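You operate a simulated robot arm through the tools that you are given. There is no shell and no other tool. Be economical: measure what you need, move in short steps, check, and stop when the job is done.

The job below is to be done with a simulated two-armed robot. You get a single attempt, and the scene is never put back.

## Task
On the top of the road side table, fold the striped cloth in half, so that its two long edges meet.

The check looks at the end state, three seconds after you hand in, the way a careful person would. Anything else that was tipped, shoved, dropped, spilled or broken makes it a failure. Flat cloth is picked up by pressing the open fingertips on it (5 to 10 N) and closing them slowly along it; thin cloth reads only 2 to 8 mm in the jaws.

## Robot
Two 7-joint arms with two-finger grippers on one trunk, on a base that drives. Base frame: it is fixed to the floor where the robot stands at the start and does not move with it; the origin is under the middle of the robot, x ahead of it, y to its left, z up; the surface under the hand at the start is at about z = 780. Readings come in mm, degrees, newtons and seconds.
The left shoulder is at the start at [80, 175, 1076], the right one opposite. With the tool pointing down near the work surface each hand reaches from about 300 to 880 mm from the robot's upright axis, wherever it stands, measured 20 degrees to its own side. Places, roughly: top of the road side table [500, 100, 800]. Payload 2.94 kg a hand.
The TCP of each hand is the grasp point between the finger pads, 30 mm short of the fingertips. In the tool frame z runs along the fingers and y along their closing line. Largest opening 138 mm; the body of the gripper starts 109 mm behind the TCP.
Orientation is told as [roll, pitch, yaw] about the base's x, y, z axes, in that order, counted from this pose: with the fingers straight down and closing along the base's y, the tool's x points along the base's -x, its y along +y and its z along -z.

## Interface
- The arms move only by the tool jog_arm. It takes "left_steps", "right_steps" or both (then of equal length, played together; a hand with none holds still); each is a list of rows, each a list of 7 numbers: the shift along the tool's x, y, z in mm, then the turn, a rotation vector about the tool's x, y, z in degrees, then the closure in counts, from 0 (fully open) to 255 (shut). In form: [[tx, ty, tz, wx, wy, wz, claw], ...]. A call has 1 to 10 rows; each row is the pose to reach, as a shift and turn from the pose commanded when the call began, along the tool's axes at that moment. A row lasts 0.2 s, in which the tool goes at most 50 mm and 8.6 degrees; a call with a longer step from one row to the next is refused whole, and so is a gripper value outside its range. Where a pose cannot be reached the arm comes as near as it can. A force on the tool above 40 N (or 10 N above the force at the start of the call, whichever is more), or a blocked arm, ends the call early, and 0.2 s more pass. The fingers move at their own pace and stop on an object; they squeeze with about 24 N. The grip force told is the motor's: it shows also when the fingers shut on nothing. Time passes only in rows, and 0.2 s behind the last, so rows that repeat a pose let the fingers close. It gives the time, the measured TCP pose, the force on the tool (base axes), the opening and the grip force at its end, in the units of the frame above (readings bear some noise), with the torque about the TCP (base axes, N m) and any sound that the robot's microphone picked up, and new pictures: "views" is both (left out), scene, wrist or none (wrist: the cameras of the hands that moved).
- Cameras (640 x 400 px; columns grow to the right, rows downward): "scene" is now at [163.1, 11.3, 1538]; the picture's right is [0.12, -0.99, -0.00], its down [-0.93, -0.11, -0.36] and it looks along [0.36, 0.04, -0.93] (base axes); focal length 278 px, centre (320, 200). "left" rides on the left gripper at [71, -19, -146] in its tool frame; the picture's right is [0.26, 0.96, 0.00], its down [-0.85, 0.23, -0.48] and it looks along [-0.46, 0.13, 0.88] (tool axes); focal length 280 px, centre (320, 200). "right" rides on the right gripper at [71, 19, -146] in its tool frame; the picture's right is [-0.26, 0.96, 0.00], its down [-0.85, -0.23, -0.48] and it looks along [-0.46, -0.12, 0.88] (tool axes); focal length 280 px, centre (320, 200). There is no depth. A picture from a camera that has moved, and an enlarged one, comes with that camera's place and axes in the base frame and with its lens. The place of the scene camera against the robot may be out by one fixed shift of up to 18 mm in any direction.
- slide_trunk(by): slides the trunk up (or, below 0, down) by that many mm; the arms and the scene camera ride with it, the base frame stays. It gives what a move gives, with no picture.
- steer(legs): drives the robot by 1 to 6 legs, each [ahead, turn to the left] in mm and degrees, along the robot's own axes; the way and the turn of a leg run together, so that a leg with both is an arc; at most 1500 mm and 180 degrees a leg. The arms and the cameras ride along, it lands a little off, and it stops where it bumps. It gives what a move gives, and a new picture of the scene camera.
- pan_tilt(pan, tilt): turns the head with the scene camera to pan (to the left, within 120 degrees either way) and tilt (down, from -29 to 69), counted from straight ahead of the robot. It gives what a move gives, and a new picture of the scene camera.
- inspect(camera, box): a new picture of the part [left, top, right, bottom] of that camera's present view, enlarged. No time passes.
- job_done(): hands the job in; it is judged then, once.

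Go step by step. Nothing tells you exact positions but the pictures and the camera data: compare them with the known pose of the tool, close in by small moves and look again before you grip or let go. The budget is 120 turns and 260 pictures, counting those below and the enlarged ones. Unless the task says otherwise, let go and move clear before handing in, and close with one line.

The tools are called after "Call:" by a JSON object that holds its "fn" and its "kwargs". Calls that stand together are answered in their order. jog_arm: Moves the arms, as the interface text tells. Its arguments: {"type":"object","properties":{"left_steps":{"type":"array","items":{"type":"array","items":{"type":"number"}}},"right_steps":{"type":"array","items":{"type":"array","items":{"type":"number"}}},"views":{"type":"string","enum":["both","scene","wrist","none"]}},"required":[]} The other tools are called the same way: slide_trunk (by) slides the trunk up or down; steer (legs) drives the base; pan_tilt (pan, tilt) turns the head that bears the scene camera; inspect (camera, box) takes an enlarged picture of a part of a camera's view; job_done () hands the job in.

At the start:

```text
t: 0.0
left_tcp_pos: [494.5, 125.3, 984.0]
left_orientation: [0.0, 0.1, 0.0]
left_contact_force: [0.3, -0.3, -1.1]
left_wrist_torque: [0.03, 0.02, 0.0]
left_gripper_width: 138.0
left_grip_force: 0.0
right_tcp_pos: [381.9, -203.2, 933.5]
right_orientation: [0.0, 0.1, 0.0]
right_contact_force: [0.0, 0.7, 0.2]
right_wrist_torque: [0.01, 0.0, 0.04]
right_gripper_width: 138.1
right_grip_force: 0.2
trunk travel left (down, up): [-250.0, 484.0]
robot x, y, heading: [2.5, -2.0, -0.0]
head pan, tilt: [6.8, 68.8]
```

scene: 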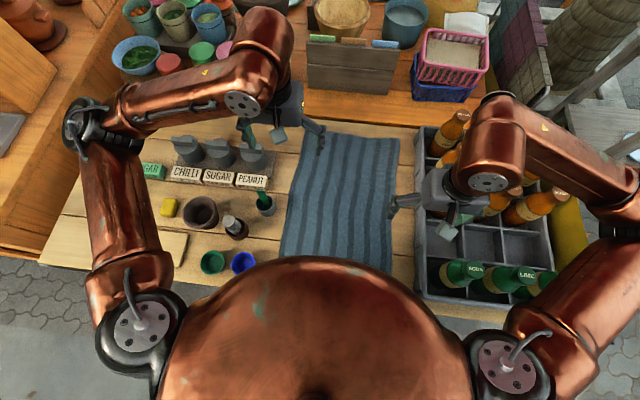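
right: 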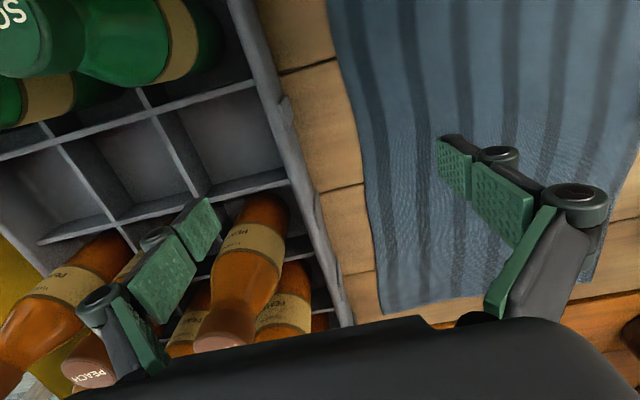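
left: 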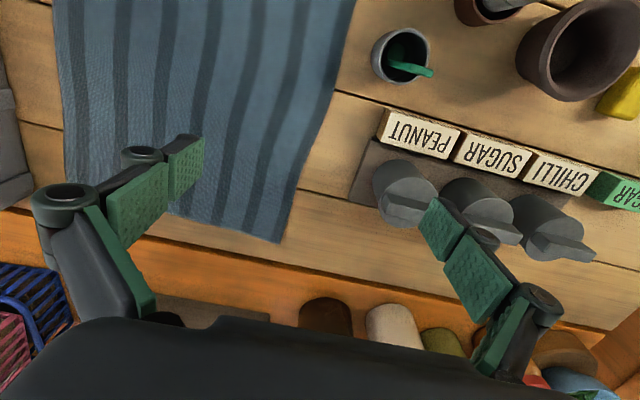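

I see the striped cloth lying with its long edges roughly along x, a crate on its right and jars on its left; its near end is hidden by my own body. I'll raise the trunk and back off a little to see all of it.

Call:
{"fn": "slide_trunk", "kwargs": {"by": 120}}

Call:
{"fn": "steer", "kwargs": {"legs": [[-180, 0]]}}

```text
t: 1.5
left_tcp_pos: [495.6, 125.3, 1104.1]
left_orientation: [0.0, 0.1, 0.1]
left_contact_force: [0.3, 0.6, -0.2]
left_wrist_torque: [0.0, 0.03, -0.02]
left_gripper_width: 137.9
left_grip_force: 0.0
right_tcp_pos: [382.4, -202.2, 1054.1]
right_orientation: [0.0, 0.1, -0.1]
right_contact_force: [0.5, 0.6, 0.6]
right_wrist_torque: [0.0, 0.01, 0.02]
right_gripper_width: 137.9
right_grip_force: 0.1
trunk travel left (down, up): [-370.0, 364.0]
robot x, y, heading: [0.5, -0.6, 0.0]
head pan, tilt: [6.8, 68.8]
```

```text
t: 3.0
left_tcp_pos: [314.2, 126.3, 1104.4]
left_orientation: [0.0, 0.1, 0.1]
left_contact_force: [1.2, -0.4, -0.1]
left_wrist_torque: [0.05, 0.07, 0.01]
left_gripper_width: 137.7
left_grip_force: 0.1
right_tcp_pos: [201.5, -202.3, 1054.9]
right_orientation: [0.0, 0.1, -0.1]
right_contact_force: [0.8, 0.6, -0.5]
right_wrist_torque: [0.01, 0.01, -0.01]
right_gripper_width: 137.9
right_grip_force: 0.1
trunk travel left (down, up): [-370.0, 364.0]
robot x, y, heading: [-180.6, -0.5, 0.4]
head pan, tilt: [6.8, 68.8]
camera scene: at [-89.9, 11.2, 1660.6], right [0.12, -0.99, 0.0], down [-0.93, -0.11, -0.36], along [0.36, 0.04, -0.93], focal length 278 px, centre (320, 200)
```

scene: 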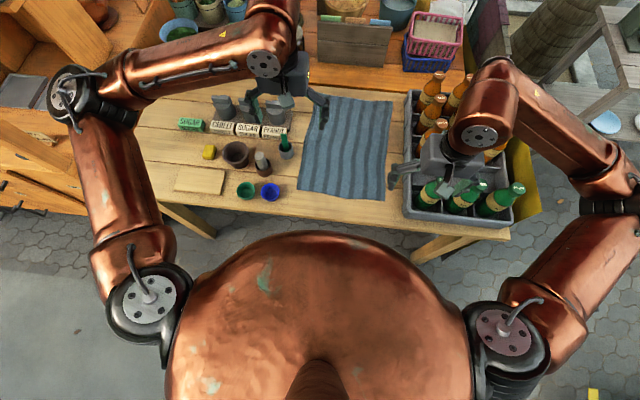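

The near end of the cloth shows now at about x≈280. I'll move the left hand aside slightly to see the far left corner and enlarge.

Call:
{"fn": "jog_arm", "kwargs": {"left_steps": [[0, 45, -10, 0, 0, 0, 0], [0, 90, -20, 0, 0, 0, 0], [0, 130, -20, 0, 0, 0, 0], [0, 160, -20, 0, 0, 0, 0], [0, 160, -20, 0, 0, 0, 0]], "views": "none"}}

Call:
{"fn": "inspect", "kwargs": {"camera": "scene", "box": [240, 75, 440, 225]}}

```text
t: 4.2
left_tcp_pos: [314.3, 284.8, 1123.4]
left_orientation: [0.0, 0.1, 0.1]
left_contact_force: [0.4, -0.3, -0.7]
left_wrist_torque: [0.01, 0.0, -0.03]
left_gripper_width: 137.8
left_grip_force: 0.1
right_tcp_pos: [200.2, -201.4, 1054.3]
right_orientation: [0.0, 0.1, 0.0]
right_contact_force: [0.2, -0.3, 0.2]
right_wrist_torque: [0.04, 0.0, 0.02]
right_gripper_width: 138.1
right_grip_force: 0.2
trunk travel left (down, up): [-370.0, 364.0]
robot x, y, heading: [-182.0, 1.3, 0.1]
head pan, tilt: [6.8, 68.8]
```

```text
2.67 times, centred on (340, 150) of scene
camera zoom: at [-90.8, 10.9, 1660.7], right [0.12, -0.99, 0.0], down [-0.93, -0.11, -0.36], along [0.36, 0.04, -0.93], focal length 741 px, centre (267, 333)
```

zoom: 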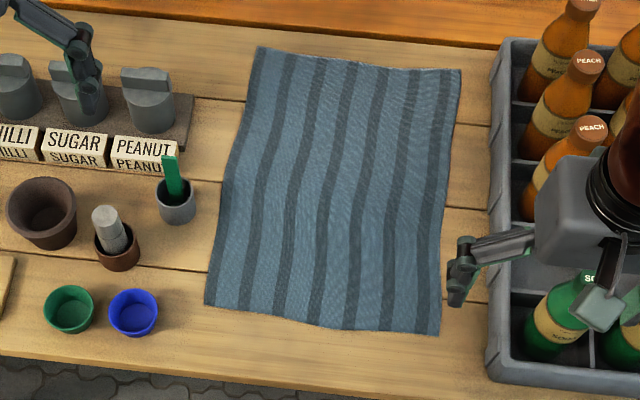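

Cloth corners come out at about far-left (708,118), far-right (702,-187), near-left (280,133), near-right (273,-170). I'll fold the left edge over to the right, left hand at the far end and right hand at the near end, fingers closing along x (yaw -90). First I turn the hands while high and clear.

Call:
{"fn": "jog_arm", "kwargs": {"left_steps": [[0, 0, 0, 0, 0, 8.5, 0], [0, 0, 0, 0, 0, 17, 0], [0, 0, 0, 0, 0, 25.5, 0], [0, 0, 0, 0, 0, 34, 0], [0, 0, 0, 0, 0, 42.5, 0], [0, 0, 0, 0, 0, 51, 0], [0, 0, 0, 0, 0, 59.5, 0], [0, 0, 0, 0, 0, 68, 0], [0, 0, 0, 0, 0, 76.5, 0], [0, 0, 0, 0, 0, 85, 0]], "right_steps": [[0, 15, 0, 0, 0, 8.5, 0], [0, 30, 0, 0, 0, 17, 0], [0, 45, 0, 0, 0, 25.5, 0], [0, 60, 0, 0, 0, 34, 0], [0, 75, 0, 0, 0, 42.5, 0], [0, 90, 0, 0, 0, 51, 0], [0, 105, 0, 0, 0, 59.5, 0], [0, 120, 0, 0, 0, 68, 0], [0, 135, 0, 0, 0, 76.5, 0], [0, 150, 0, 0, 0, 85, 0]], "views": "scene"}}

```text
t: 6.4
left_tcp_pos: [313.1, 286.8, 1123.4]
left_orientation: [-0.1, 0.1, -84.9]
left_contact_force: [0.5, 0.3, 0.4]
left_wrist_torque: [-0.02, 0.0, 0.0]
left_gripper_width: 137.9
left_grip_force: 0.1
right_tcp_pos: [200.7, -52.9, 1053.2]
right_orientation: [0.1, 0.0, -85.1]
right_contact_force: [0.4, 0.8, 0.8]
right_wrist_torque: [0.0, 0.03, -0.05]
right_gripper_width: 137.9
right_grip_force: 0.0
trunk travel left (down, up): [-370.0, 364.0]
robot x, y, heading: [-182.2, 0.6, 0.0]
head pan, tilt: [6.8, 68.8]
camera scene: at [-90.9, 12.4, 1660.7], right [0.12, -0.99, 0.0], down [-0.93, -0.11, -0.36], along [0.36, 0.04, -0.93], focal length 278 px, centre (320, 200)
```

scene: 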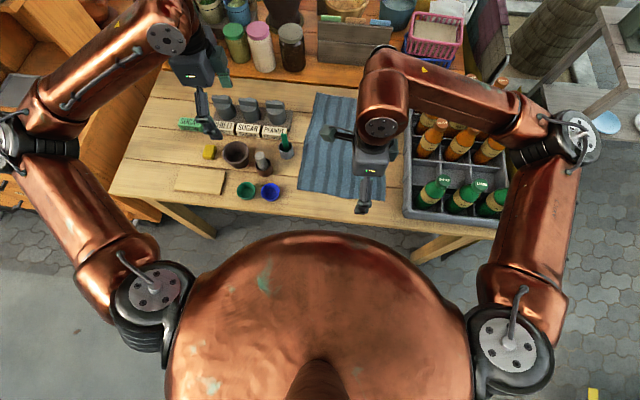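

Both hands turned fine. I'll drive forward 140 mm and lower the trunk so both corners are within reach.

Call:
{"fn": "steer", "kwargs": {"legs": [[140, 0]]}}

Call:
{"fn": "slide_trunk", "kwargs": {"by": -80}}

```text
t: 7.7
left_tcp_pos: [445.5, 286.3, 1128.3]
left_orientation: [0.6, -0.1, -85.0]
left_contact_force: [-0.1, 0.7, 1.3]
left_wrist_torque: [-0.03, -0.1, 0.02]
left_gripper_width: 137.9
left_grip_force: 0.0
right_tcp_pos: [331.2, -51.9, 1058.3]
right_orientation: [0.4, -0.1, -85.0]
right_contact_force: [-1.7, 0.8, 0.5]
right_wrist_torque: [-0.04, -0.16, 0.05]
right_gripper_width: 138.0
right_grip_force: 0.0
trunk travel left (down, up): [-370.0, 364.0]
robot x, y, heading: [-37.8, -2.6, -0.2]
head pan, tilt: [6.8, 68.8]
camera scene: at [41.4, 12.0, 1661.3], right [0.12, -0.99, 0.0], down [-0.92, -0.11, -0.37], along [0.36, 0.04, -0.93], focal length 278 px, centre (320, 200)
```

scene: 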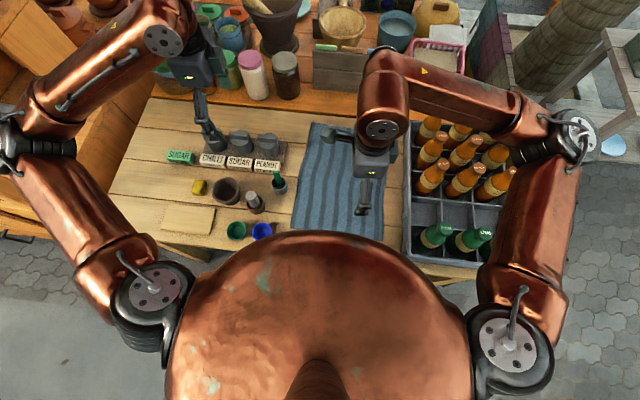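

```text
t: 8.9
left_tcp_pos: [450.4, 285.0, 1047.0]
left_orientation: [0.2, 0.1, -85.0]
left_contact_force: [-0.3, 0.8, 0.3]
left_wrist_torque: [-0.02, -0.04, 0.01]
left_gripper_width: 137.9
left_grip_force: 0.3
right_tcp_pos: [336.2, -53.3, 975.8]
right_orientation: [0.4, 0.0, -84.9]
right_contact_force: [-0.1, 0.1, -0.7]
right_wrist_torque: [0.0, -0.05, -0.02]
right_gripper_width: 137.8
right_grip_force: 0.0
trunk travel left (down, up): [-290.0, 444.0]
robot x, y, heading: [-37.9, 1.9, 0.0]
head pan, tilt: [6.8, 68.8]
```

I'll bring both hands above the left edge's ends, partly closing the fingers, and check from the pictures.

Call:
{"fn": "jog_arm", "kwargs": {"left_steps": [[-26, 29, 0, 0, 0, 1, 0], [-52, 58, 0, 0, 0, 2, 0], [-79, 87, 0, 0, 0, 3, 40], [-105, 116, 20, 0, 0, 4, 80], [-132, 145, 40, 0, 0, 5, 120], [-158, 174, 75, 0, 0, 6, 150], [-185, 203, 110, 0, 0, 6, 150], [-185, 203, 120, 0, 0, 6, 150], [-185, 203, 120, 0, 0, 6, 150]], "right_steps": [[20, 0, 0, 0, 0, 1, 0], [40, 0, 0, 0, 0, 2, 0], [60, 0, 0, 0, 0, 3, 40], [85, 0, 0, 0, 0, 4, 80], [110, 0, 0, 0, 0, 5, 120], [135, 0, 20, 0, 0, 6, 150], [160, 0, 40, 0, 0, 6, 150], [179, 0, 60, 0, 0, 6, 150], [179, 0, 60, 0, 0, 6, 150]]}}

```text
refused: row 6 steps farther than a row can; nothing moved
```

Slight step excess; I'll smooth the descent.

Call:
{"fn": "jog_arm", "kwargs": {"left_steps": [[-26, 29, 0, 0, 0, 1, 0], [-52, 58, 0, 0, 0, 2, 0], [-79, 87, 0, 0, 0, 3, 40], [-105, 116, 15, 0, 0, 4, 80], [-132, 145, 35, 0, 0, 5, 120], [-158, 174, 60, 0, 0, 6, 150], [-185, 203, 85, 0, 0, 6, 150], [-185, 203, 120, 0, 0, 6, 150], [-185, 203, 120, 0, 0, 6, 150]], "right_steps": [[20, 0, 0, 0, 0, 1, 0], [40, 0, 0, 0, 0, 2, 0], [60, 0, 0, 0, 0, 3, 40], [85, 0, 0, 0, 0, 4, 80], [110, 0, 0, 0, 0, 5, 120], [135, 0, 20, 0, 0, 6, 150], [160, 0, 40, 0, 0, 6, 150], [179, 0, 60, 0, 0, 6, 150], [179, 0, 60, 0, 0, 6, 150]]}}

```text
t: 10.9
left_tcp_pos: [670.4, 119.3, 928.8]
left_orientation: [0.3, 0.1, -90.9]
left_contact_force: [-0.2, -0.7, -0.3]
left_wrist_torque: [0.02, -0.04, 0.03]
left_gripper_width: 56.9
left_grip_force: 0.1
right_tcp_pos: [321.6, 125.6, 914.3]
right_orientation: [0.3, 0.0, -90.9]
right_contact_force: [0.1, -0.5, 0.1]
right_wrist_torque: [0.04, -0.03, 0.02]
right_gripper_width: 56.9
right_grip_force: 0.1
trunk travel left (down, up): [-290.0, 444.0]
robot x, y, heading: [-42.8, -0.1, 0.3]
head pan, tilt: [6.8, 68.8]
camera scene: at [94.0, 10.1, 1579.7], right [0.12, -0.99, 0.0], down [-0.93, -0.11, -0.36], along [0.36, 0.04, -0.93], focal length 278 px, centre (320, 200)
camera right: at [340.4, 195.1, 1061.7], right [0.96, -0.28, 0.0], down [-0.25, -0.85, 0.47], along [-0.13, -0.46, -0.88], focal length 280 px, centre (320, 200)
camera left: at [649.2, 188.4, 1074.7], right [0.97, 0.25, 0.01], down [0.21, -0.85, 0.48], along [0.12, -0.46, -0.88], focal length 280 px, centre (320, 200)
```

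scene: 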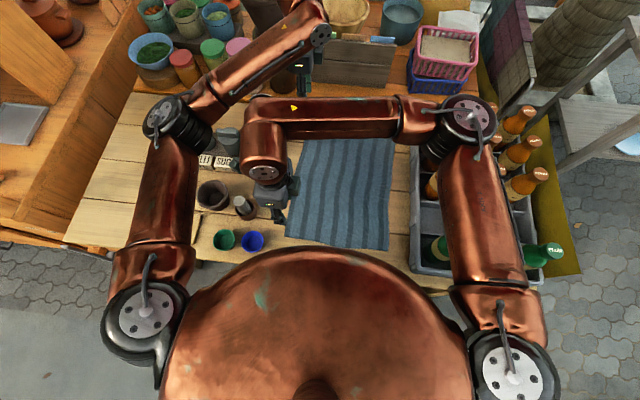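
right: 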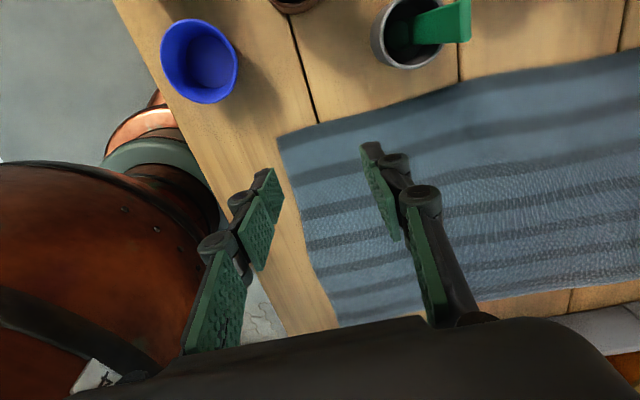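
left: 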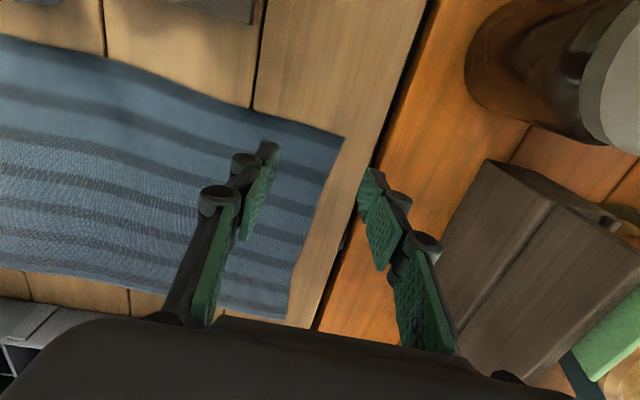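

Wrist views place the left edge at near corner (278,129) and far corner (695,114). I'll shift over (325,120) and (650,107) and descend to just above the cloth.

Call:
{"fn": "jog_arm", "kwargs": {"left_steps": [[-12, -20, 25, 0, 0, 1, 150], [-12, -20, 50, 0, 0, 1, 150], [-12, -20, 75, 0, 0, 1, 150], [-12, -20, 95, 0, 0, 1, 150], [-12, -20, 106, 0, 0, 1, 150], [-12, -20, 106, 0, 0, 1, 150]], "right_steps": [[-6, 3, 20, 0, 0, 1, 150], [-6, 3, 40, 0, 0, 1, 150], [-6, 3, 60, 0, 0, 1, 150], [-6, 3, 80, 0, 0, 1, 150], [-6, 3, 91, 0, 0, 1, 150], [-6, 3, 91, 0, 0, 1, 150]], "views": "wrist"}}

```text
t: 12.3
left_tcp_pos: [648.6, 107.8, 821.9]
left_orientation: [0.2, 0.1, -91.9]
left_contact_force: [0.2, -0.6, 2.2]
left_wrist_torque: [0.03, 0.02, -0.02]
left_gripper_width: 56.6
left_grip_force: 0.0
right_tcp_pos: [323.7, 119.8, 825.9]
right_orientation: [0.2, 0.0, -91.9]
right_contact_force: [0.9, -0.1, 0.5]
right_wrist_torque: [0.04, -0.02, 0.0]
right_gripper_width: 56.6
right_grip_force: 0.0
trunk travel left (down, up): [-290.0, 444.0]
robot x, y, heading: [-43.3, 2.0, 0.0]
head pan, tilt: [6.8, 68.8]
camera right: at [345.5, 189.6, 971.0], right [0.96, -0.29, 0.0], down [-0.26, -0.84, 0.47], along [-0.14, -0.45, -0.88], focal length 280 px, centre (320, 200)
camera left: at [631.0, 178.7, 967.0], right [0.97, 0.23, 0.0], down [0.2, -0.86, 0.48], along [0.11, -0.46, -0.88], focal length 280 px, centre (320, 200)
```

right: 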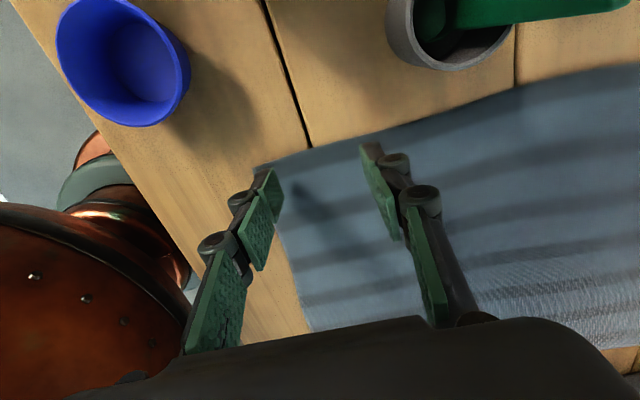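
left: 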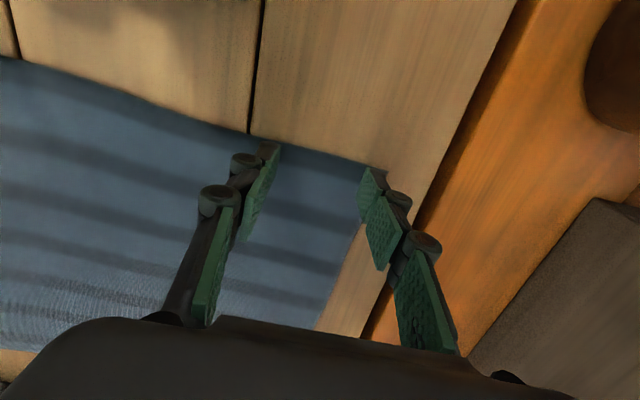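

Pads straddle the last ~24 mm up to the edge. I'll shift slightly inward from the corners and feel down for contact.

Call:
{"fn": "jog_arm", "kwargs": {"left_steps": [[3, -10, 0, 0, 0, 0, 150], [3, -10, 3, 0, 0, 0, 150], [3, -10, 6, 0, 0, 0, 150], [3, -10, 8, 0, 0, 0, 150], [3, -10, 10, 0, 0, 0, 150]], "right_steps": [[3, 10, 3, 0, 0, 0, 150], [3, 10, 6, 0, 0, 0, 150], [3, 10, 9, 0, 0, 0, 150], [3, 10, 12, 0, 0, 0, 150], [3, 10, 14, 0, 0, 0, 150]], "views": "none"}}

```text
t: 13.5
left_tcp_pos: [640.0, 111.7, 810.4]
left_orientation: [0.2, 0.1, -92.0]
left_contact_force: [-0.2, -0.4, 2.3]
left_wrist_torque: [0.01, 0.07, -0.03]
left_gripper_width: 57.0
left_grip_force: 0.2
right_tcp_pos: [335.4, 123.6, 811.6]
right_orientation: [0.2, 0.0, -91.9]
right_contact_force: [-0.4, 0.2, 1.8]
right_wrist_torque: [0.01, 0.02, 0.0]
right_gripper_width: 57.1
right_grip_force: 0.0
trunk travel left (down, up): [-290.0, 444.0]
robot x, y, heading: [-38.8, -0.3, -0.1]
head pan, tilt: [6.8, 68.8]
```

Call:
{"fn": "jog_arm", "kwargs": {"left_steps": [[0, 0, 1, 0, 0, 0, 150], [0, 0, 2, 0, 0, 0, 150], [0, 0, 2, 0, 0, 0, 150]], "right_steps": [[0, 0, 1, 0, 0, 0, 150], [0, 0, 2, 0, 0, 0, 150], [0, 0, 2, 0, 0, 0, 150]], "views": "wrist"}}

```text
t: 14.3
left_tcp_pos: [638.6, 110.2, 810.7]
left_orientation: [0.4, 0.1, -91.9]
left_contact_force: [0.0, 3.6, 10.3]
left_wrist_torque: [0.11, 0.28, -0.09]
left_gripper_width: 57.5
left_grip_force: 0.4
right_tcp_pos: [333.2, 123.2, 810.6]
right_orientation: [0.3, 0.0, -91.9]
right_contact_force: [-0.3, -1.6, 14.6]
right_wrist_torque: [0.03, 0.08, 0.08]
right_gripper_width: 58.1
right_grip_force: 1.0
trunk travel left (down, up): [-290.0, 444.0]
robot x, y, heading: [-38.9, 1.2, 0.2]
head pan, tilt: [6.8, 68.8]
camera right: at [354.4, 191.9, 956.8], right [0.96, -0.29, 0.01], down [-0.26, -0.84, 0.47], along [-0.13, -0.45, -0.88], focal length 280 px, centre (320, 200)
camera left: at [619.3, 182.0, 956.8], right [0.97, 0.23, 0.01], down [0.2, -0.86, 0.48], along [0.11, -0.46, -0.88], focal length 280 px, centre (320, 200)
```

right: 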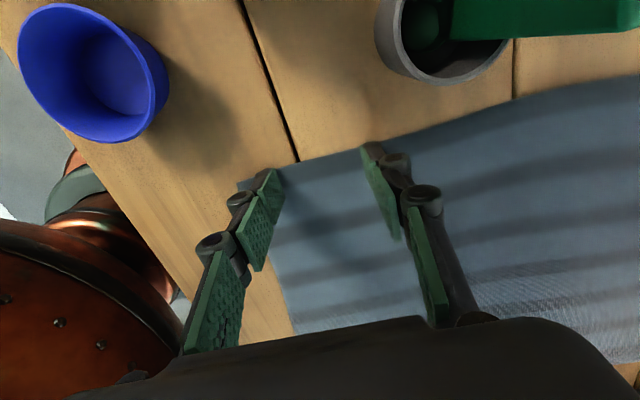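
left: 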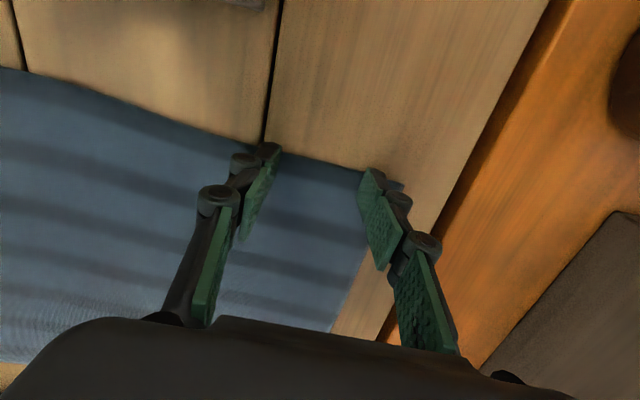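

Both hands press lightly (10 and 15 N). Now I close slowly while pressed.

Call:
{"fn": "jog_arm", "kwargs": {"left_steps": [[0, 0, 0, 0, 0, 0, 165], [0, 0, 0, 0, 0, 0, 180], [0, 0, 0, 0, 0, 0, 195], [0, 0, 0, 0, 0, 0, 210], [0, 0, 0, 0, 0, 0, 225], [0, 0, 0, 0, 0, 0, 240], [0, 0, 0, 0, 0, 0, 255], [0, 0, 0, 0, 0, 0, 255], [0, 0, 0, 0, 0, 0, 255]], "right_steps": [[0, 0, -0.5, 0, 0, 0, 165], [0, 0, -0.5, 0, 0, 0, 180], [0, 0, -0.5, 0, 0, 0, 195], [0, 0, -0.5, 0, 0, 0, 210], [0, 0, -0.5, 0, 0, 0, 225], [0, 0, -0.5, 0, 0, 0, 240], [0, 0, -0.5, 0, 0, 0, 255], [0, 0, -0.5, 0, 0, 0, 255], [0, 0, -0.5, 0, 0, 0, 255]], "views": "wrist"}}

```text
t: 16.3
left_tcp_pos: [639.8, 111.0, 810.1]
left_orientation: [0.3, 0.2, -91.9]
left_contact_force: [0.6, 0.4, 2.7]
left_wrist_torque: [-0.01, 0.01, -0.04]
left_gripper_width: 5.1
left_grip_force: 20.9
right_tcp_pos: [333.5, 123.0, 809.6]
right_orientation: [0.3, -0.1, -91.9]
right_contact_force: [0.1, 0.8, 0.1]
right_wrist_torque: [0.01, -0.03, 0.02]
right_gripper_width: 0.1
right_grip_force: 24.0
trunk travel left (down, up): [-290.0, 444.0]
robot x, y, heading: [-39.7, -1.0, 0.2]
head pan, tilt: [6.8, 68.8]
camera right: at [355.1, 191.7, 955.1], right [0.96, -0.29, 0.0], down [-0.26, -0.84, 0.47], along [-0.14, -0.46, -0.88], focal length 280 px, centre (320, 200)
camera left: at [620.2, 182.2, 955.2], right [0.97, 0.23, 0.01], down [0.2, -0.86, 0.48], along [0.11, -0.46, -0.88], focal length 280 px, centre (320, 200)
```

right: 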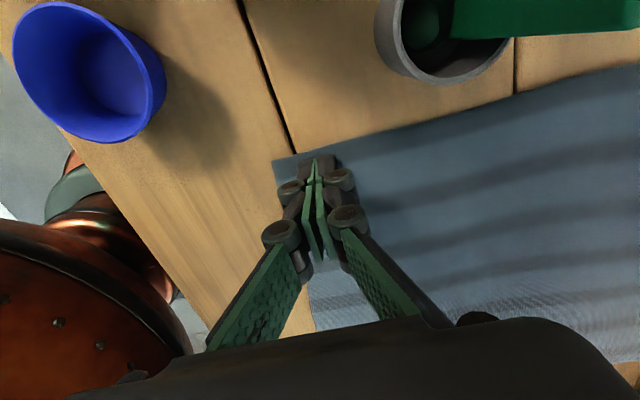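
left: 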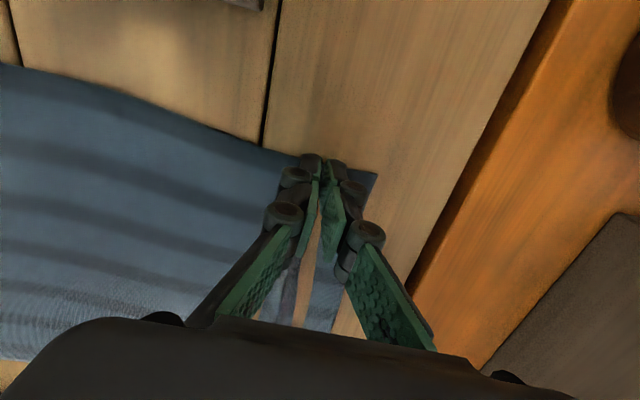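

The left hand has the cloth (5 mm); the right slipped off (0.1 mm). I'll reopen the right and press again, lowering slightly during the closing.

Call:
{"fn": "jog_arm", "kwargs": {"right_steps": [[0, 0, -8, 0, 0, 0, 230], [0, 0, -8, 0, 0, 0, 200], [0, 0, -8, 0, 0, 0, 170], [0, 0, -8, 0, 0, 0, 160], [-2, 3, -5, 0, 0, 0, 160], [-2, 3, -2, 0, 0, 0, 160], [-2, 3, 0, 0, 0, 0, 160], [-2, 3, 1, 0, 0, 0, 160], [-2, 3, 1, 0, 0, 0, 160]], "views": "wrist"}}

```text
t: 18.3
left_tcp_pos: [638.7, 110.5, 808.5]
left_orientation: [0.3, 0.1, -92.0]
left_contact_force: [1.0, 0.9, 8.6]
left_wrist_torque: [-0.01, -0.05, -0.03]
left_gripper_width: 1.4
left_grip_force: 25.4
right_tcp_pos: [337.2, 121.4, 809.3]
right_orientation: [0.3, 0.2, -91.9]
right_contact_force: [-0.2, -2.3, 33.2]
right_wrist_torque: [-0.32, -0.27, -0.05]
right_gripper_width: 52.9
right_grip_force: 6.2
trunk travel left (down, up): [-290.0, 444.0]
robot x, y, heading: [-43.0, -1.2, -0.1]
head pan, tilt: [6.8, 68.8]
camera right: at [357.1, 190.0, 956.8], right [0.96, -0.29, 0.0], down [-0.26, -0.84, 0.47], along [-0.13, -0.45, -0.88], focal length 280 px, centre (320, 200)
```

right: 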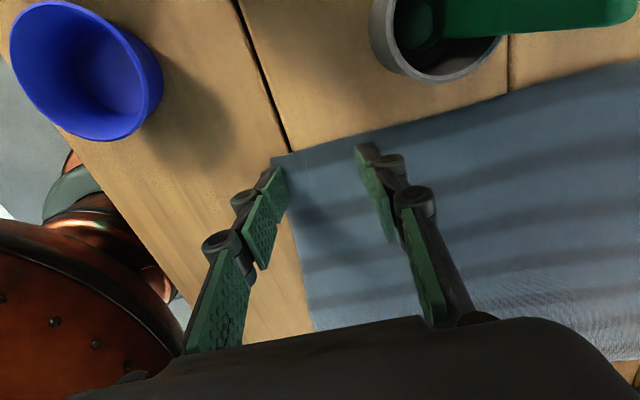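

The left reading fell to 1.4 mm and the right presses too hard at the corner. I'll lift both slightly and look at whether the left still holds.

Call:
{"fn": "jog_arm", "kwargs": {"left_steps": [[0, 0, -8, 0, 0, 0, 255], [0, 0, -16, 0, 0, 0, 255], [0, 0, -25, 0, 0, 0, 255], [0, 0, -25, 0, 0, 0, 255]], "right_steps": [[0, 0, -8, 0, 0, 0, 160], [0, 10, -12, 0, 0, 0, 160], [0, 22, -12, 0, 0, 0, 160], [0, 22, -12, 0, 0, 0, 160]], "views": "wrist"}}

```text
t: 19.3
left_tcp_pos: [640.7, 111.3, 832.8]
left_orientation: [0.3, 0.0, -91.8]
left_contact_force: [-0.1, 0.7, 0.8]
left_wrist_torque: [-0.05, 0.14, 0.01]
left_gripper_width: 4.7
left_grip_force: 31.9
right_tcp_pos: [361.0, 118.8, 820.2]
right_orientation: [0.2, 0.0, -91.9]
right_contact_force: [-0.3, 0.2, 0.2]
right_wrist_torque: [0.01, 0.04, -0.01]
right_gripper_width: 51.6
right_grip_force: 0.1
trunk travel left (down, up): [-290.0, 444.0]
robot x, y, heading: [-42.4, 0.2, 0.0]
head pan, tilt: [6.8, 68.8]
camera right: at [381.0, 189.0, 966.3], right [0.96, -0.29, 0.0], down [-0.26, -0.84, 0.47], along [-0.14, -0.46, -0.88], focal length 280 px, centre (320, 200)
camera left: at [620.4, 182.4, 979.8], right [0.97, 0.23, 0.0], down [0.2, -0.86, 0.48], along [0.11, -0.46, -0.88], focal length 280 px, centre (320, 200)
```

right: 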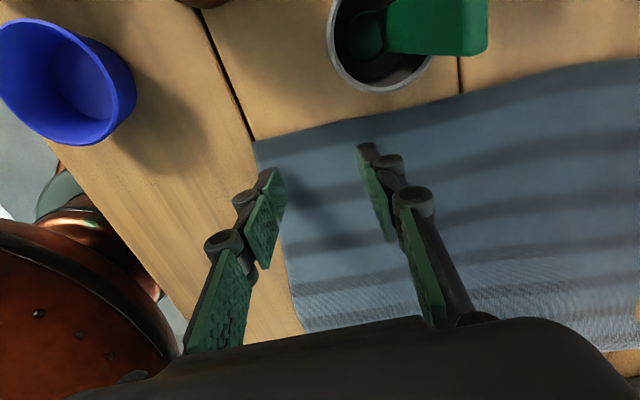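
left: 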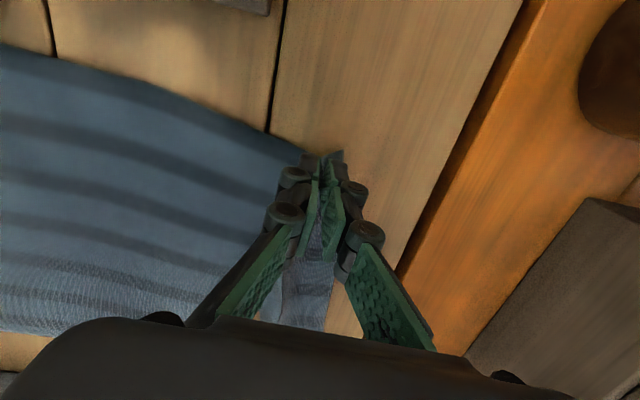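

The left has the cloth well. For the right, the edge now lies at y≈145 and the corner at x≈323, so I shift outward 11 mm and press again.

Call:
{"fn": "jog_arm", "kwargs": {"right_steps": [[6, 3, 0, 0, 0, 0, 160], [11, 5, 3, 0, 0, 0, 160], [11, 5, 6, 0, 0, 0, 160], [11, 5, 8, 0, 0, 0, 160], [11, 5, 10, 0, 0, 0, 160], [11, 5, 10, 0, 0, 0, 160]], "views": "wrist"}}

```text
t: 20.7
left_tcp_pos: [639.3, 111.0, 832.8]
left_orientation: [0.2, 0.1, -92.1]
left_contact_force: [0.0, -0.1, -2.0]
left_wrist_torque: [-0.02, 0.0, 0.01]
left_gripper_width: 3.3
left_grip_force: 21.5
right_tcp_pos: [365.5, 131.0, 811.8]
right_orientation: [0.2, 0.0, -91.9]
right_contact_force: [1.3, -0.6, 5.8]
right_wrist_torque: [-0.01, 0.04, 0.03]
right_gripper_width: 51.6
right_grip_force: 0.4
trunk travel left (down, up): [-290.0, 444.0]
robot x, y, heading: [-39.2, 0.1, -0.3]
head pan, tilt: [6.8, 68.8]
camera right: at [385.9, 199.8, 957.4], right [0.96, -0.29, 0.0], down [-0.26, -0.84, 0.47], along [-0.14, -0.45, -0.88], focal length 280 px, centre (320, 200)
```

right: 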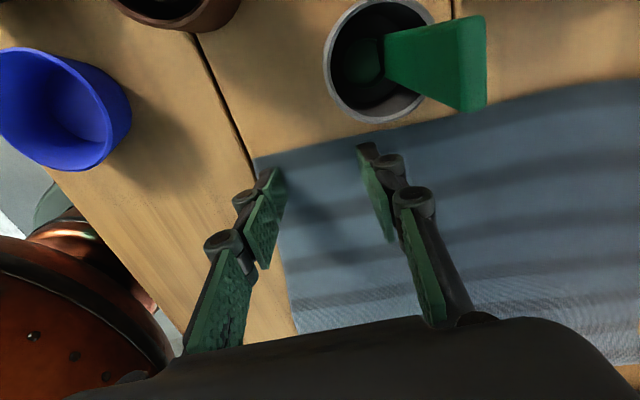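

Contact at about 6 N with both fingers on the cloth. Closing slowly with a slight follow-down.

Call:
{"fn": "jog_arm", "kwargs": {"right_steps": [[0, 0, 0.5, 0, 0, 0, 170], [0, 0, 0.8, 0, 0, 0, 180], [0, 0, 1.1, 0, 0, 0, 192], [0, 0, 1.4, 0, 0, 0, 204], [0, 0, 1.7, 0, 0, 0, 216], [0, 0, 2.0, 0, 0, 0, 228], [0, 0, 2.2, 0, 0, 0, 242], [0, 0, 2.2, 0, 0, 0, 255], [0, 0, 2.2, 0, 0, 0, 255], [0, 0, 2.2, 0, 0, 0, 255]], "views": "wrist"}}

```text
t: 22.9
left_tcp_pos: [638.9, 111.9, 833.2]
left_orientation: [0.1, 0.1, -92.0]
left_contact_force: [-18.9, 0.8, -2.3]
left_wrist_torque: [0.07, 0.56, 0.11]
left_gripper_width: 3.4
left_grip_force: 24.4
right_tcp_pos: [367.3, 130.0, 808.7]
right_orientation: [0.5, 0.1, -92.0]
right_contact_force: [25.7, -3.6, 24.7]
right_wrist_torque: [0.22, -0.85, -0.3]
right_gripper_width: 4.9
right_grip_force: 23.9
trunk travel left (down, up): [-290.0, 444.0]
robot x, y, heading: [-42.1, -2.0, 0.0]
head pan, tilt: [6.8, 68.8]
camera right: at [386.7, 199.2, 955.7], right [0.96, -0.3, 0.01], down [-0.26, -0.84, 0.47], along [-0.13, -0.45, -0.88], focal length 280 px, centre (320, 200)
```

right: 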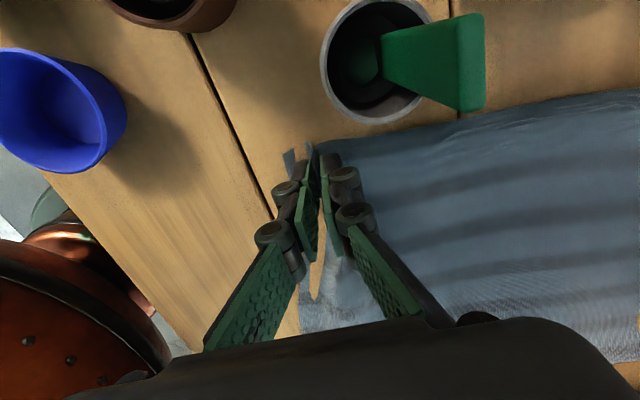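

Both hands hold now, with the edge taut between them. I'll relieve the tension, then lift a little and look.

Call:
{"fn": "jog_arm", "kwargs": {"left_steps": [[0, -3, 0, 0, 0, 0, 255], [0, -5, 0, 0, 0, 0, 255], [0, -5, -10, 0, 0, 0, 255], [0, -5, -20, 0, 0, 0, 255], [0, -5, -40, 0, 0, 0, 255], [0, -5, -40, 0, 0, 0, 255]], "right_steps": [[0, 2, -10, 0, 0, 0, 255], [0, 4, -22, 0, 0, 0, 255], [0, 4, -32, 0, 0, 0, 255], [0, 4, -44, 0, 0, 0, 255], [0, 4, -64, 0, 0, 0, 255], [0, 4, -64, 0, 0, 0, 255]]}}

```text
t: 24.3
left_tcp_pos: [634.6, 112.3, 873.0]
left_orientation: [0.1, 0.0, -92.0]
left_contact_force: [-10.7, 1.1, -0.4]
left_wrist_torque: [0.03, 0.31, 0.08]
left_gripper_width: 3.4
left_grip_force: 24.7
right_tcp_pos: [368.9, 130.4, 872.6]
right_orientation: [0.2, -0.1, -91.9]
right_contact_force: [10.2, -0.7, 0.8]
right_wrist_torque: [-0.03, -0.13, -0.12]
right_gripper_width: 2.2
right_grip_force: 25.0
trunk travel left (down, up): [-290.0, 444.0]
robot x, y, heading: [-42.3, 0.6, 0.0]
head pan, tilt: [6.8, 68.8]
camera scene: at [95.4, 11.7, 1579.4], right [0.12, -0.99, 0.0], down [-0.93, -0.11, -0.36], along [0.36, 0.04, -0.93], focal length 278 px, centre (320, 200)
camera right: at [390.0, 199.5, 1018.5], right [0.96, -0.29, 0.0], down [-0.26, -0.84, 0.48], along [-0.14, -0.46, -0.88], focal length 280 px, centre (320, 200)
camera left: at [615.5, 182.9, 1019.5], right [0.97, 0.23, 0.0], down [0.2, -0.86, 0.48], along [0.11, -0.46, -0.88], focal length 280 px, centre (320, 200)
```

scene: 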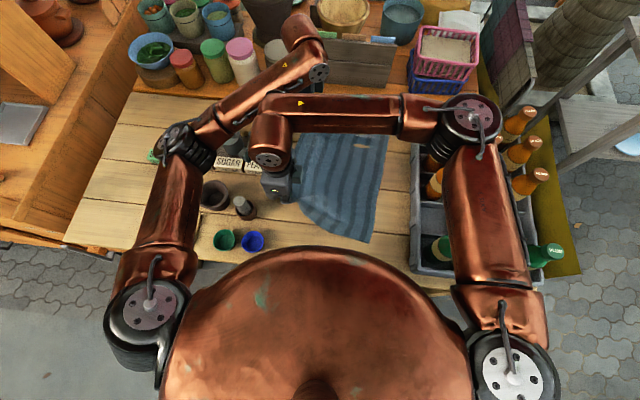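
right: 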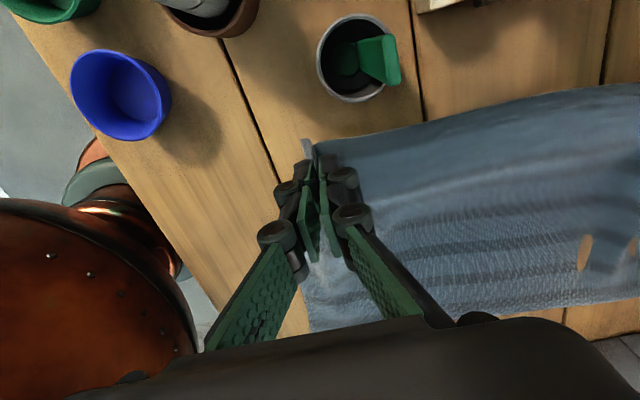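
left: 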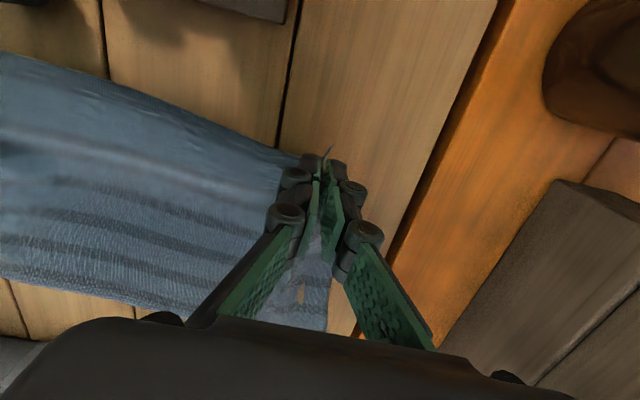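

The edge is up and held by both hands, though the cloth slid left (its right edge now near y≈-105 to -155). Because my jaws hold the edge with the cloth leaving toward -y, I'll hang the cloth, lay its lower half toward -y, and bring the held edge back over to +y, which keeps clear of the crate. First I lift it.

Call:
{"fn": "jog_arm", "kwargs": {"left_steps": [[-12, -1, -25, 0, 0, 0, 255], [-24, -2, -50, 0, 0, 0, 255], [-36, -2, -75, 0, 0, 0, 255], [-48, -2, -100, 0, 0, 0, 255], [-60, -2, -125, 0, 0, 0, 255], [-70, -2, -150, 0, 0, 0, 255], [-82, -2, -175, 0, 0, 0, 255], [-82, -2, -200, 0, 0, 0, 255], [-82, -2, -200, 0, 0, 0, 255]], "right_steps": [[-14, 1, -25, 0, 0, 0, 255], [-28, 1, -50, 0, 0, 0, 255], [-42, 1, -75, 0, 0, 0, 255], [-56, 1, -100, 0, 0, 0, 255], [-70, 1, -125, 0, 0, 0, 255], [-84, 1, -150, 0, 0, 0, 255], [-100, 1, -175, 0, 0, 0, 255], [-100, 1, -200, 0, 0, 0, 255], [-100, 1, -200, 0, 0, 0, 255]]}}

```text
t: 26.3
left_tcp_pos: [629.8, 28.6, 1073.0]
left_orientation: [0.3, 0.1, -92.0]
left_contact_force: [-5.3, -0.2, 1.0]
left_wrist_torque: [-0.02, 0.39, -0.01]
left_gripper_width: 2.2
left_grip_force: 20.5
right_tcp_pos: [366.9, 29.8, 1073.2]
right_orientation: [0.2, 0.1, -91.9]
right_contact_force: [5.7, -0.9, 1.9]
right_wrist_torque: [0.02, -0.12, -0.04]
right_gripper_width: 2.1
right_grip_force: 25.6
trunk travel left (down, up): [-290.0, 444.0]
robot x, y, heading: [-40.7, -0.8, -0.3]
head pan, tilt: [6.8, 68.8]
camera scene: at [95.4, 10.7, 1579.4], right [0.12, -0.99, 0.0], down [-0.93, -0.11, -0.36], along [0.36, 0.04, -0.93], focal length 278 px, centre (320, 200)
camera right: at [387.9, 98.8, 1218.5], right [0.96, -0.29, 0.0], down [-0.26, -0.84, 0.47], along [-0.14, -0.45, -0.88], focal length 280 px, centre (320, 200)
camera left: at [609.8, 100.0, 1218.9], right [0.97, 0.23, 0.0], down [0.2, -0.86, 0.48], along [0.11, -0.46, -0.88], focal length 280 px, centre (320, 200)
```

scene: 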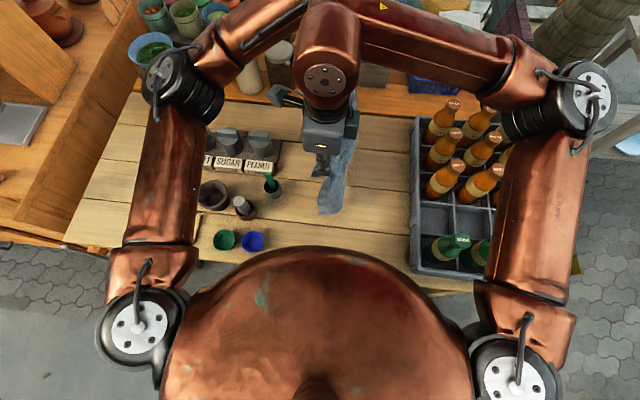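
right: 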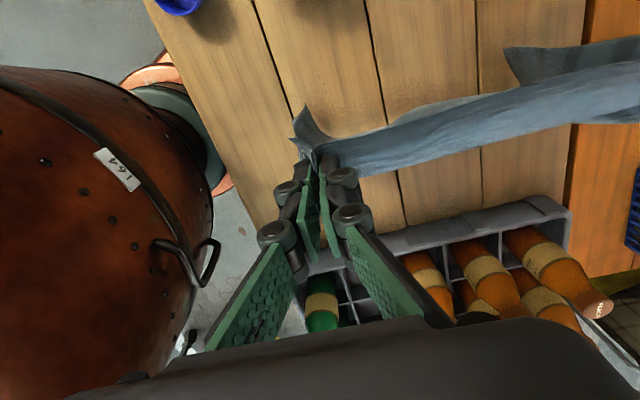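
left: 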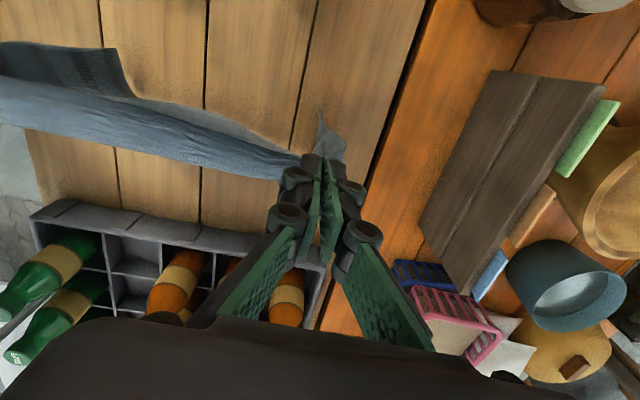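

The cloth hangs nearly clear of the table. I'll look closer at its lower edge.

Call:
{"fn": "inspect", "kwargs": {"camera": "scene", "box": [270, 60, 430, 260]}}

Call:
{"fn": "inspect", "kwargs": {"camera": "right", "box": [260, 0, 640, 240]}}

```text
2.00 times, centred on (350, 160) of scene
camera zoom: at [95.4, 10.7, 1579.4], right [0.12, -0.99, 0.0], down [-0.93, -0.11, -0.36], along [0.36, 0.04, -0.93], focal length 556 px, centre (260, 280)
```

zoom: 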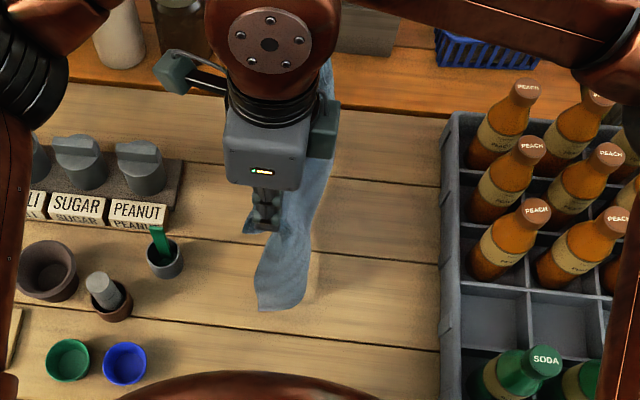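

```text
1.67 times, centred on (450, 120) of right
camera zoom: at [387.9, 98.8, 1218.5], right [0.96, -0.29, 0.0], down [-0.26, -0.84, 0.47], along [-0.14, -0.45, -0.88], focal length 467 px, centre (103, 333)
```

zoom: 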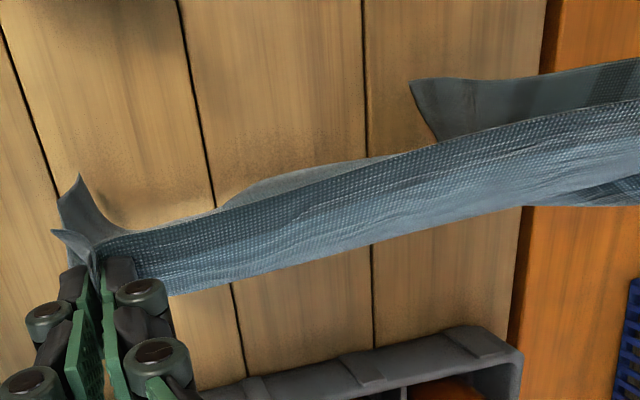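

The lower edge trails on the table. I'll raise it clear, moving to y≈60, and let it settle.

Call:
{"fn": "jog_arm", "kwargs": {"left_steps": [[5, 0, -15, 0, 0, 0, 255], [10, 0, -35, 0, 0, 0, 255], [18, 0, -55, 0, 0, 0, 255], [25, 0, -70, 0, 0, 0, 255], [30, 0, -70, 0, 0, 0, 255], [30, 0, -70, 0, 0, 0, 255], [30, 0, -70, 0, 0, 0, 255], [30, 0, -70, 0, 0, 0, 255]], "right_steps": [[5, 0, -15, 0, 0, 0, 255], [10, 0, -35, 0, 0, 0, 255], [18, 0, -55, 0, 0, 0, 255], [25, 0, -70, 0, 0, 0, 255], [30, 0, -70, 0, 0, 0, 255], [30, 0, -70, 0, 0, 0, 255], [30, 0, -70, 0, 0, 0, 255], [30, 0, -70, 0, 0, 0, 255]]}}

```text
t: 28.1
left_tcp_pos: [629.5, 58.5, 1143.8]
left_orientation: [0.2, 0.1, -92.0]
left_contact_force: [-8.5, 0.0, 0.7]
left_wrist_torque: [0.0, 0.39, -0.02]
left_gripper_width: 2.6
left_grip_force: 20.7
right_tcp_pos: [367.3, 59.1, 1141.7]
right_orientation: [0.1, 0.0, -91.8]
right_contact_force: [7.3, -0.2, 0.6]
right_wrist_torque: [0.02, -0.37, -0.06]
right_gripper_width: 3.3
right_grip_force: 20.9
trunk travel left (down, up): [-290.0, 444.0]
robot x, y, heading: [-39.0, 2.1, -0.2]
head pan, tilt: [6.8, 68.8]
camera scene: at [94.6, 11.1, 1579.6], right [0.12, -0.99, 0.0], down [-0.93, -0.11, -0.36], along [0.36, 0.04, -0.93], focal length 278 px, centre (320, 200)
camera right: at [387.7, 129.5, 1288.4], right [0.96, -0.29, 0.0], down [-0.26, -0.84, 0.47], along [-0.14, -0.45, -0.88], focal length 280 px, centre (320, 200)
camera left: at [610.7, 129.6, 1289.6], right [0.97, 0.23, 0.0], down [0.2, -0.86, 0.48], along [0.11, -0.46, -0.88], focal length 280 px, centre (320, 200)
```

scene: 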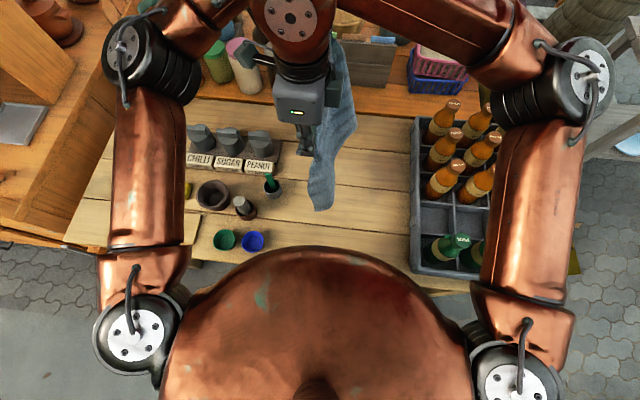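
right: 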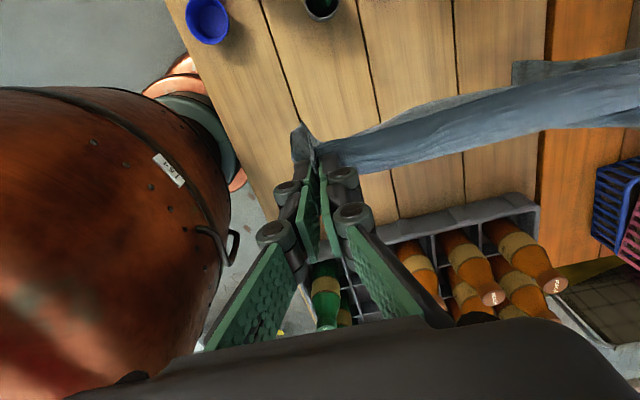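
left: 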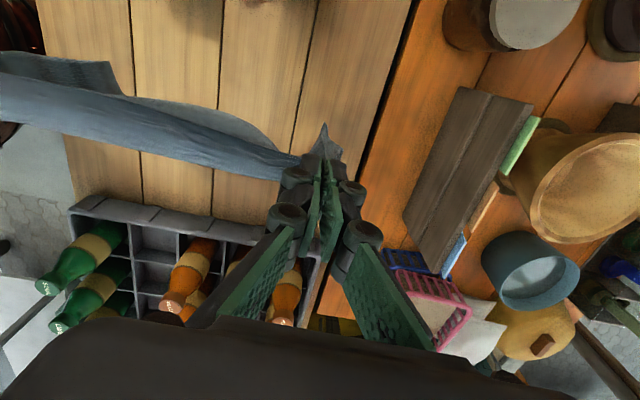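

The cloth hangs free. Now I lower it so its bottom edge lands at about y≈50 while the hands travel toward -y, laying the lower half.

Call:
{"fn": "jog_arm", "kwargs": {"left_steps": [[0, 0, 15, 0, 0, 0, 255], [0, 0, 28, 0, 0, 0, 255], [-1, 0, 38, 0, 0, 0, 255], [-3, 0, 48, 0, 0, 0, 255], [-7, 0, 56, 0, 0, 0, 255], [-13, 0, 64, 0, 0, 0, 255], [-20, 0, 72, 0, 0, 0, 255], [-28, 1, 80, 0, 0, 0, 255], [-36, 1, 88, 0, 0, 0, 255], [-44, 1, 96, 0, 0, 0, 255]], "right_steps": [[0, 0, 20, 0, 0, 0, 255], [0, 0, 34, 0, 0, 0, 255], [-1, 0, 44, 0, 0, 0, 255], [-3, 0, 54, 0, 0, 0, 255], [-7, 0, 62, 0, 0, 0, 255], [-13, 0, 70, 0, 0, 0, 255], [-20, 0, 78, 0, 0, 0, 255], [-28, 1, 86, 0, 0, 0, 255], [-36, 1, 94, 0, 0, 0, 255], [-44, 1, 102, 0, 0, 0, 255]]}}

```text
t: 30.3
left_tcp_pos: [629.0, 14.1, 1047.2]
left_orientation: [0.3, 0.1, -92.0]
left_contact_force: [-10.6, 0.4, -1.5]
left_wrist_torque: [0.03, 0.06, -0.04]
left_gripper_width: 4.3
left_grip_force: 28.7
right_tcp_pos: [366.3, 14.5, 1038.6]
right_orientation: [0.2, 0.1, -92.0]
right_contact_force: [9.7, -0.2, 0.0]
right_wrist_torque: [-0.01, -0.18, -0.05]
right_gripper_width: 4.4
right_grip_force: 25.0
trunk travel left (down, up): [-290.0, 444.0]
robot x, y, heading: [-40.1, 3.8, -0.2]
head pan, tilt: [6.8, 68.8]
camera scene: at [94.9, 10.4, 1579.5], right [0.12, -0.99, 0.0], down [-0.93, -0.11, -0.36], along [0.36, 0.04, -0.93], focal length 278 px, centre (320, 200)
camera right: at [387.3, 84.4, 1185.9], right [0.96, -0.29, 0.0], down [-0.26, -0.84, 0.47], along [-0.14, -0.45, -0.88], focal length 280 px, centre (320, 200)
camera left: at [610.3, 85.2, 1193.6], right [0.97, 0.23, 0.0], down [0.2, -0.86, 0.48], along [0.11, -0.46, -0.88], focal length 280 px, centre (320, 200)
```

scene: 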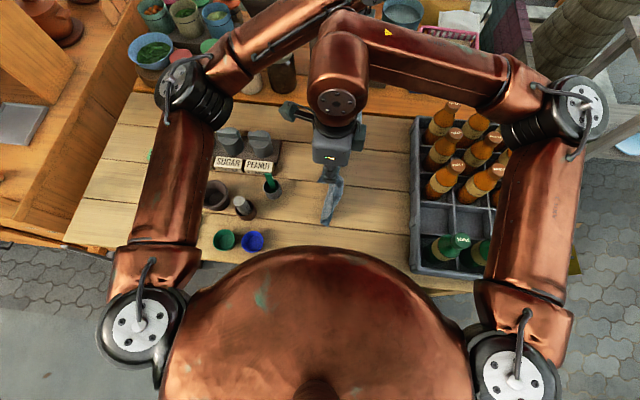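
right: 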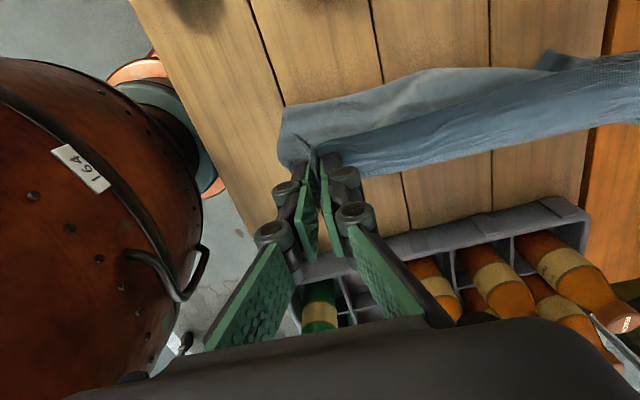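
left: 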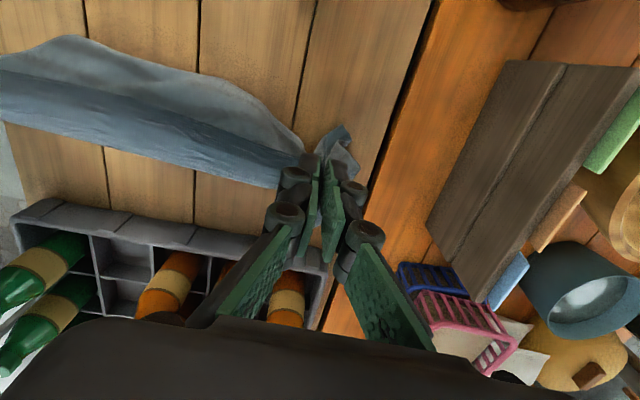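

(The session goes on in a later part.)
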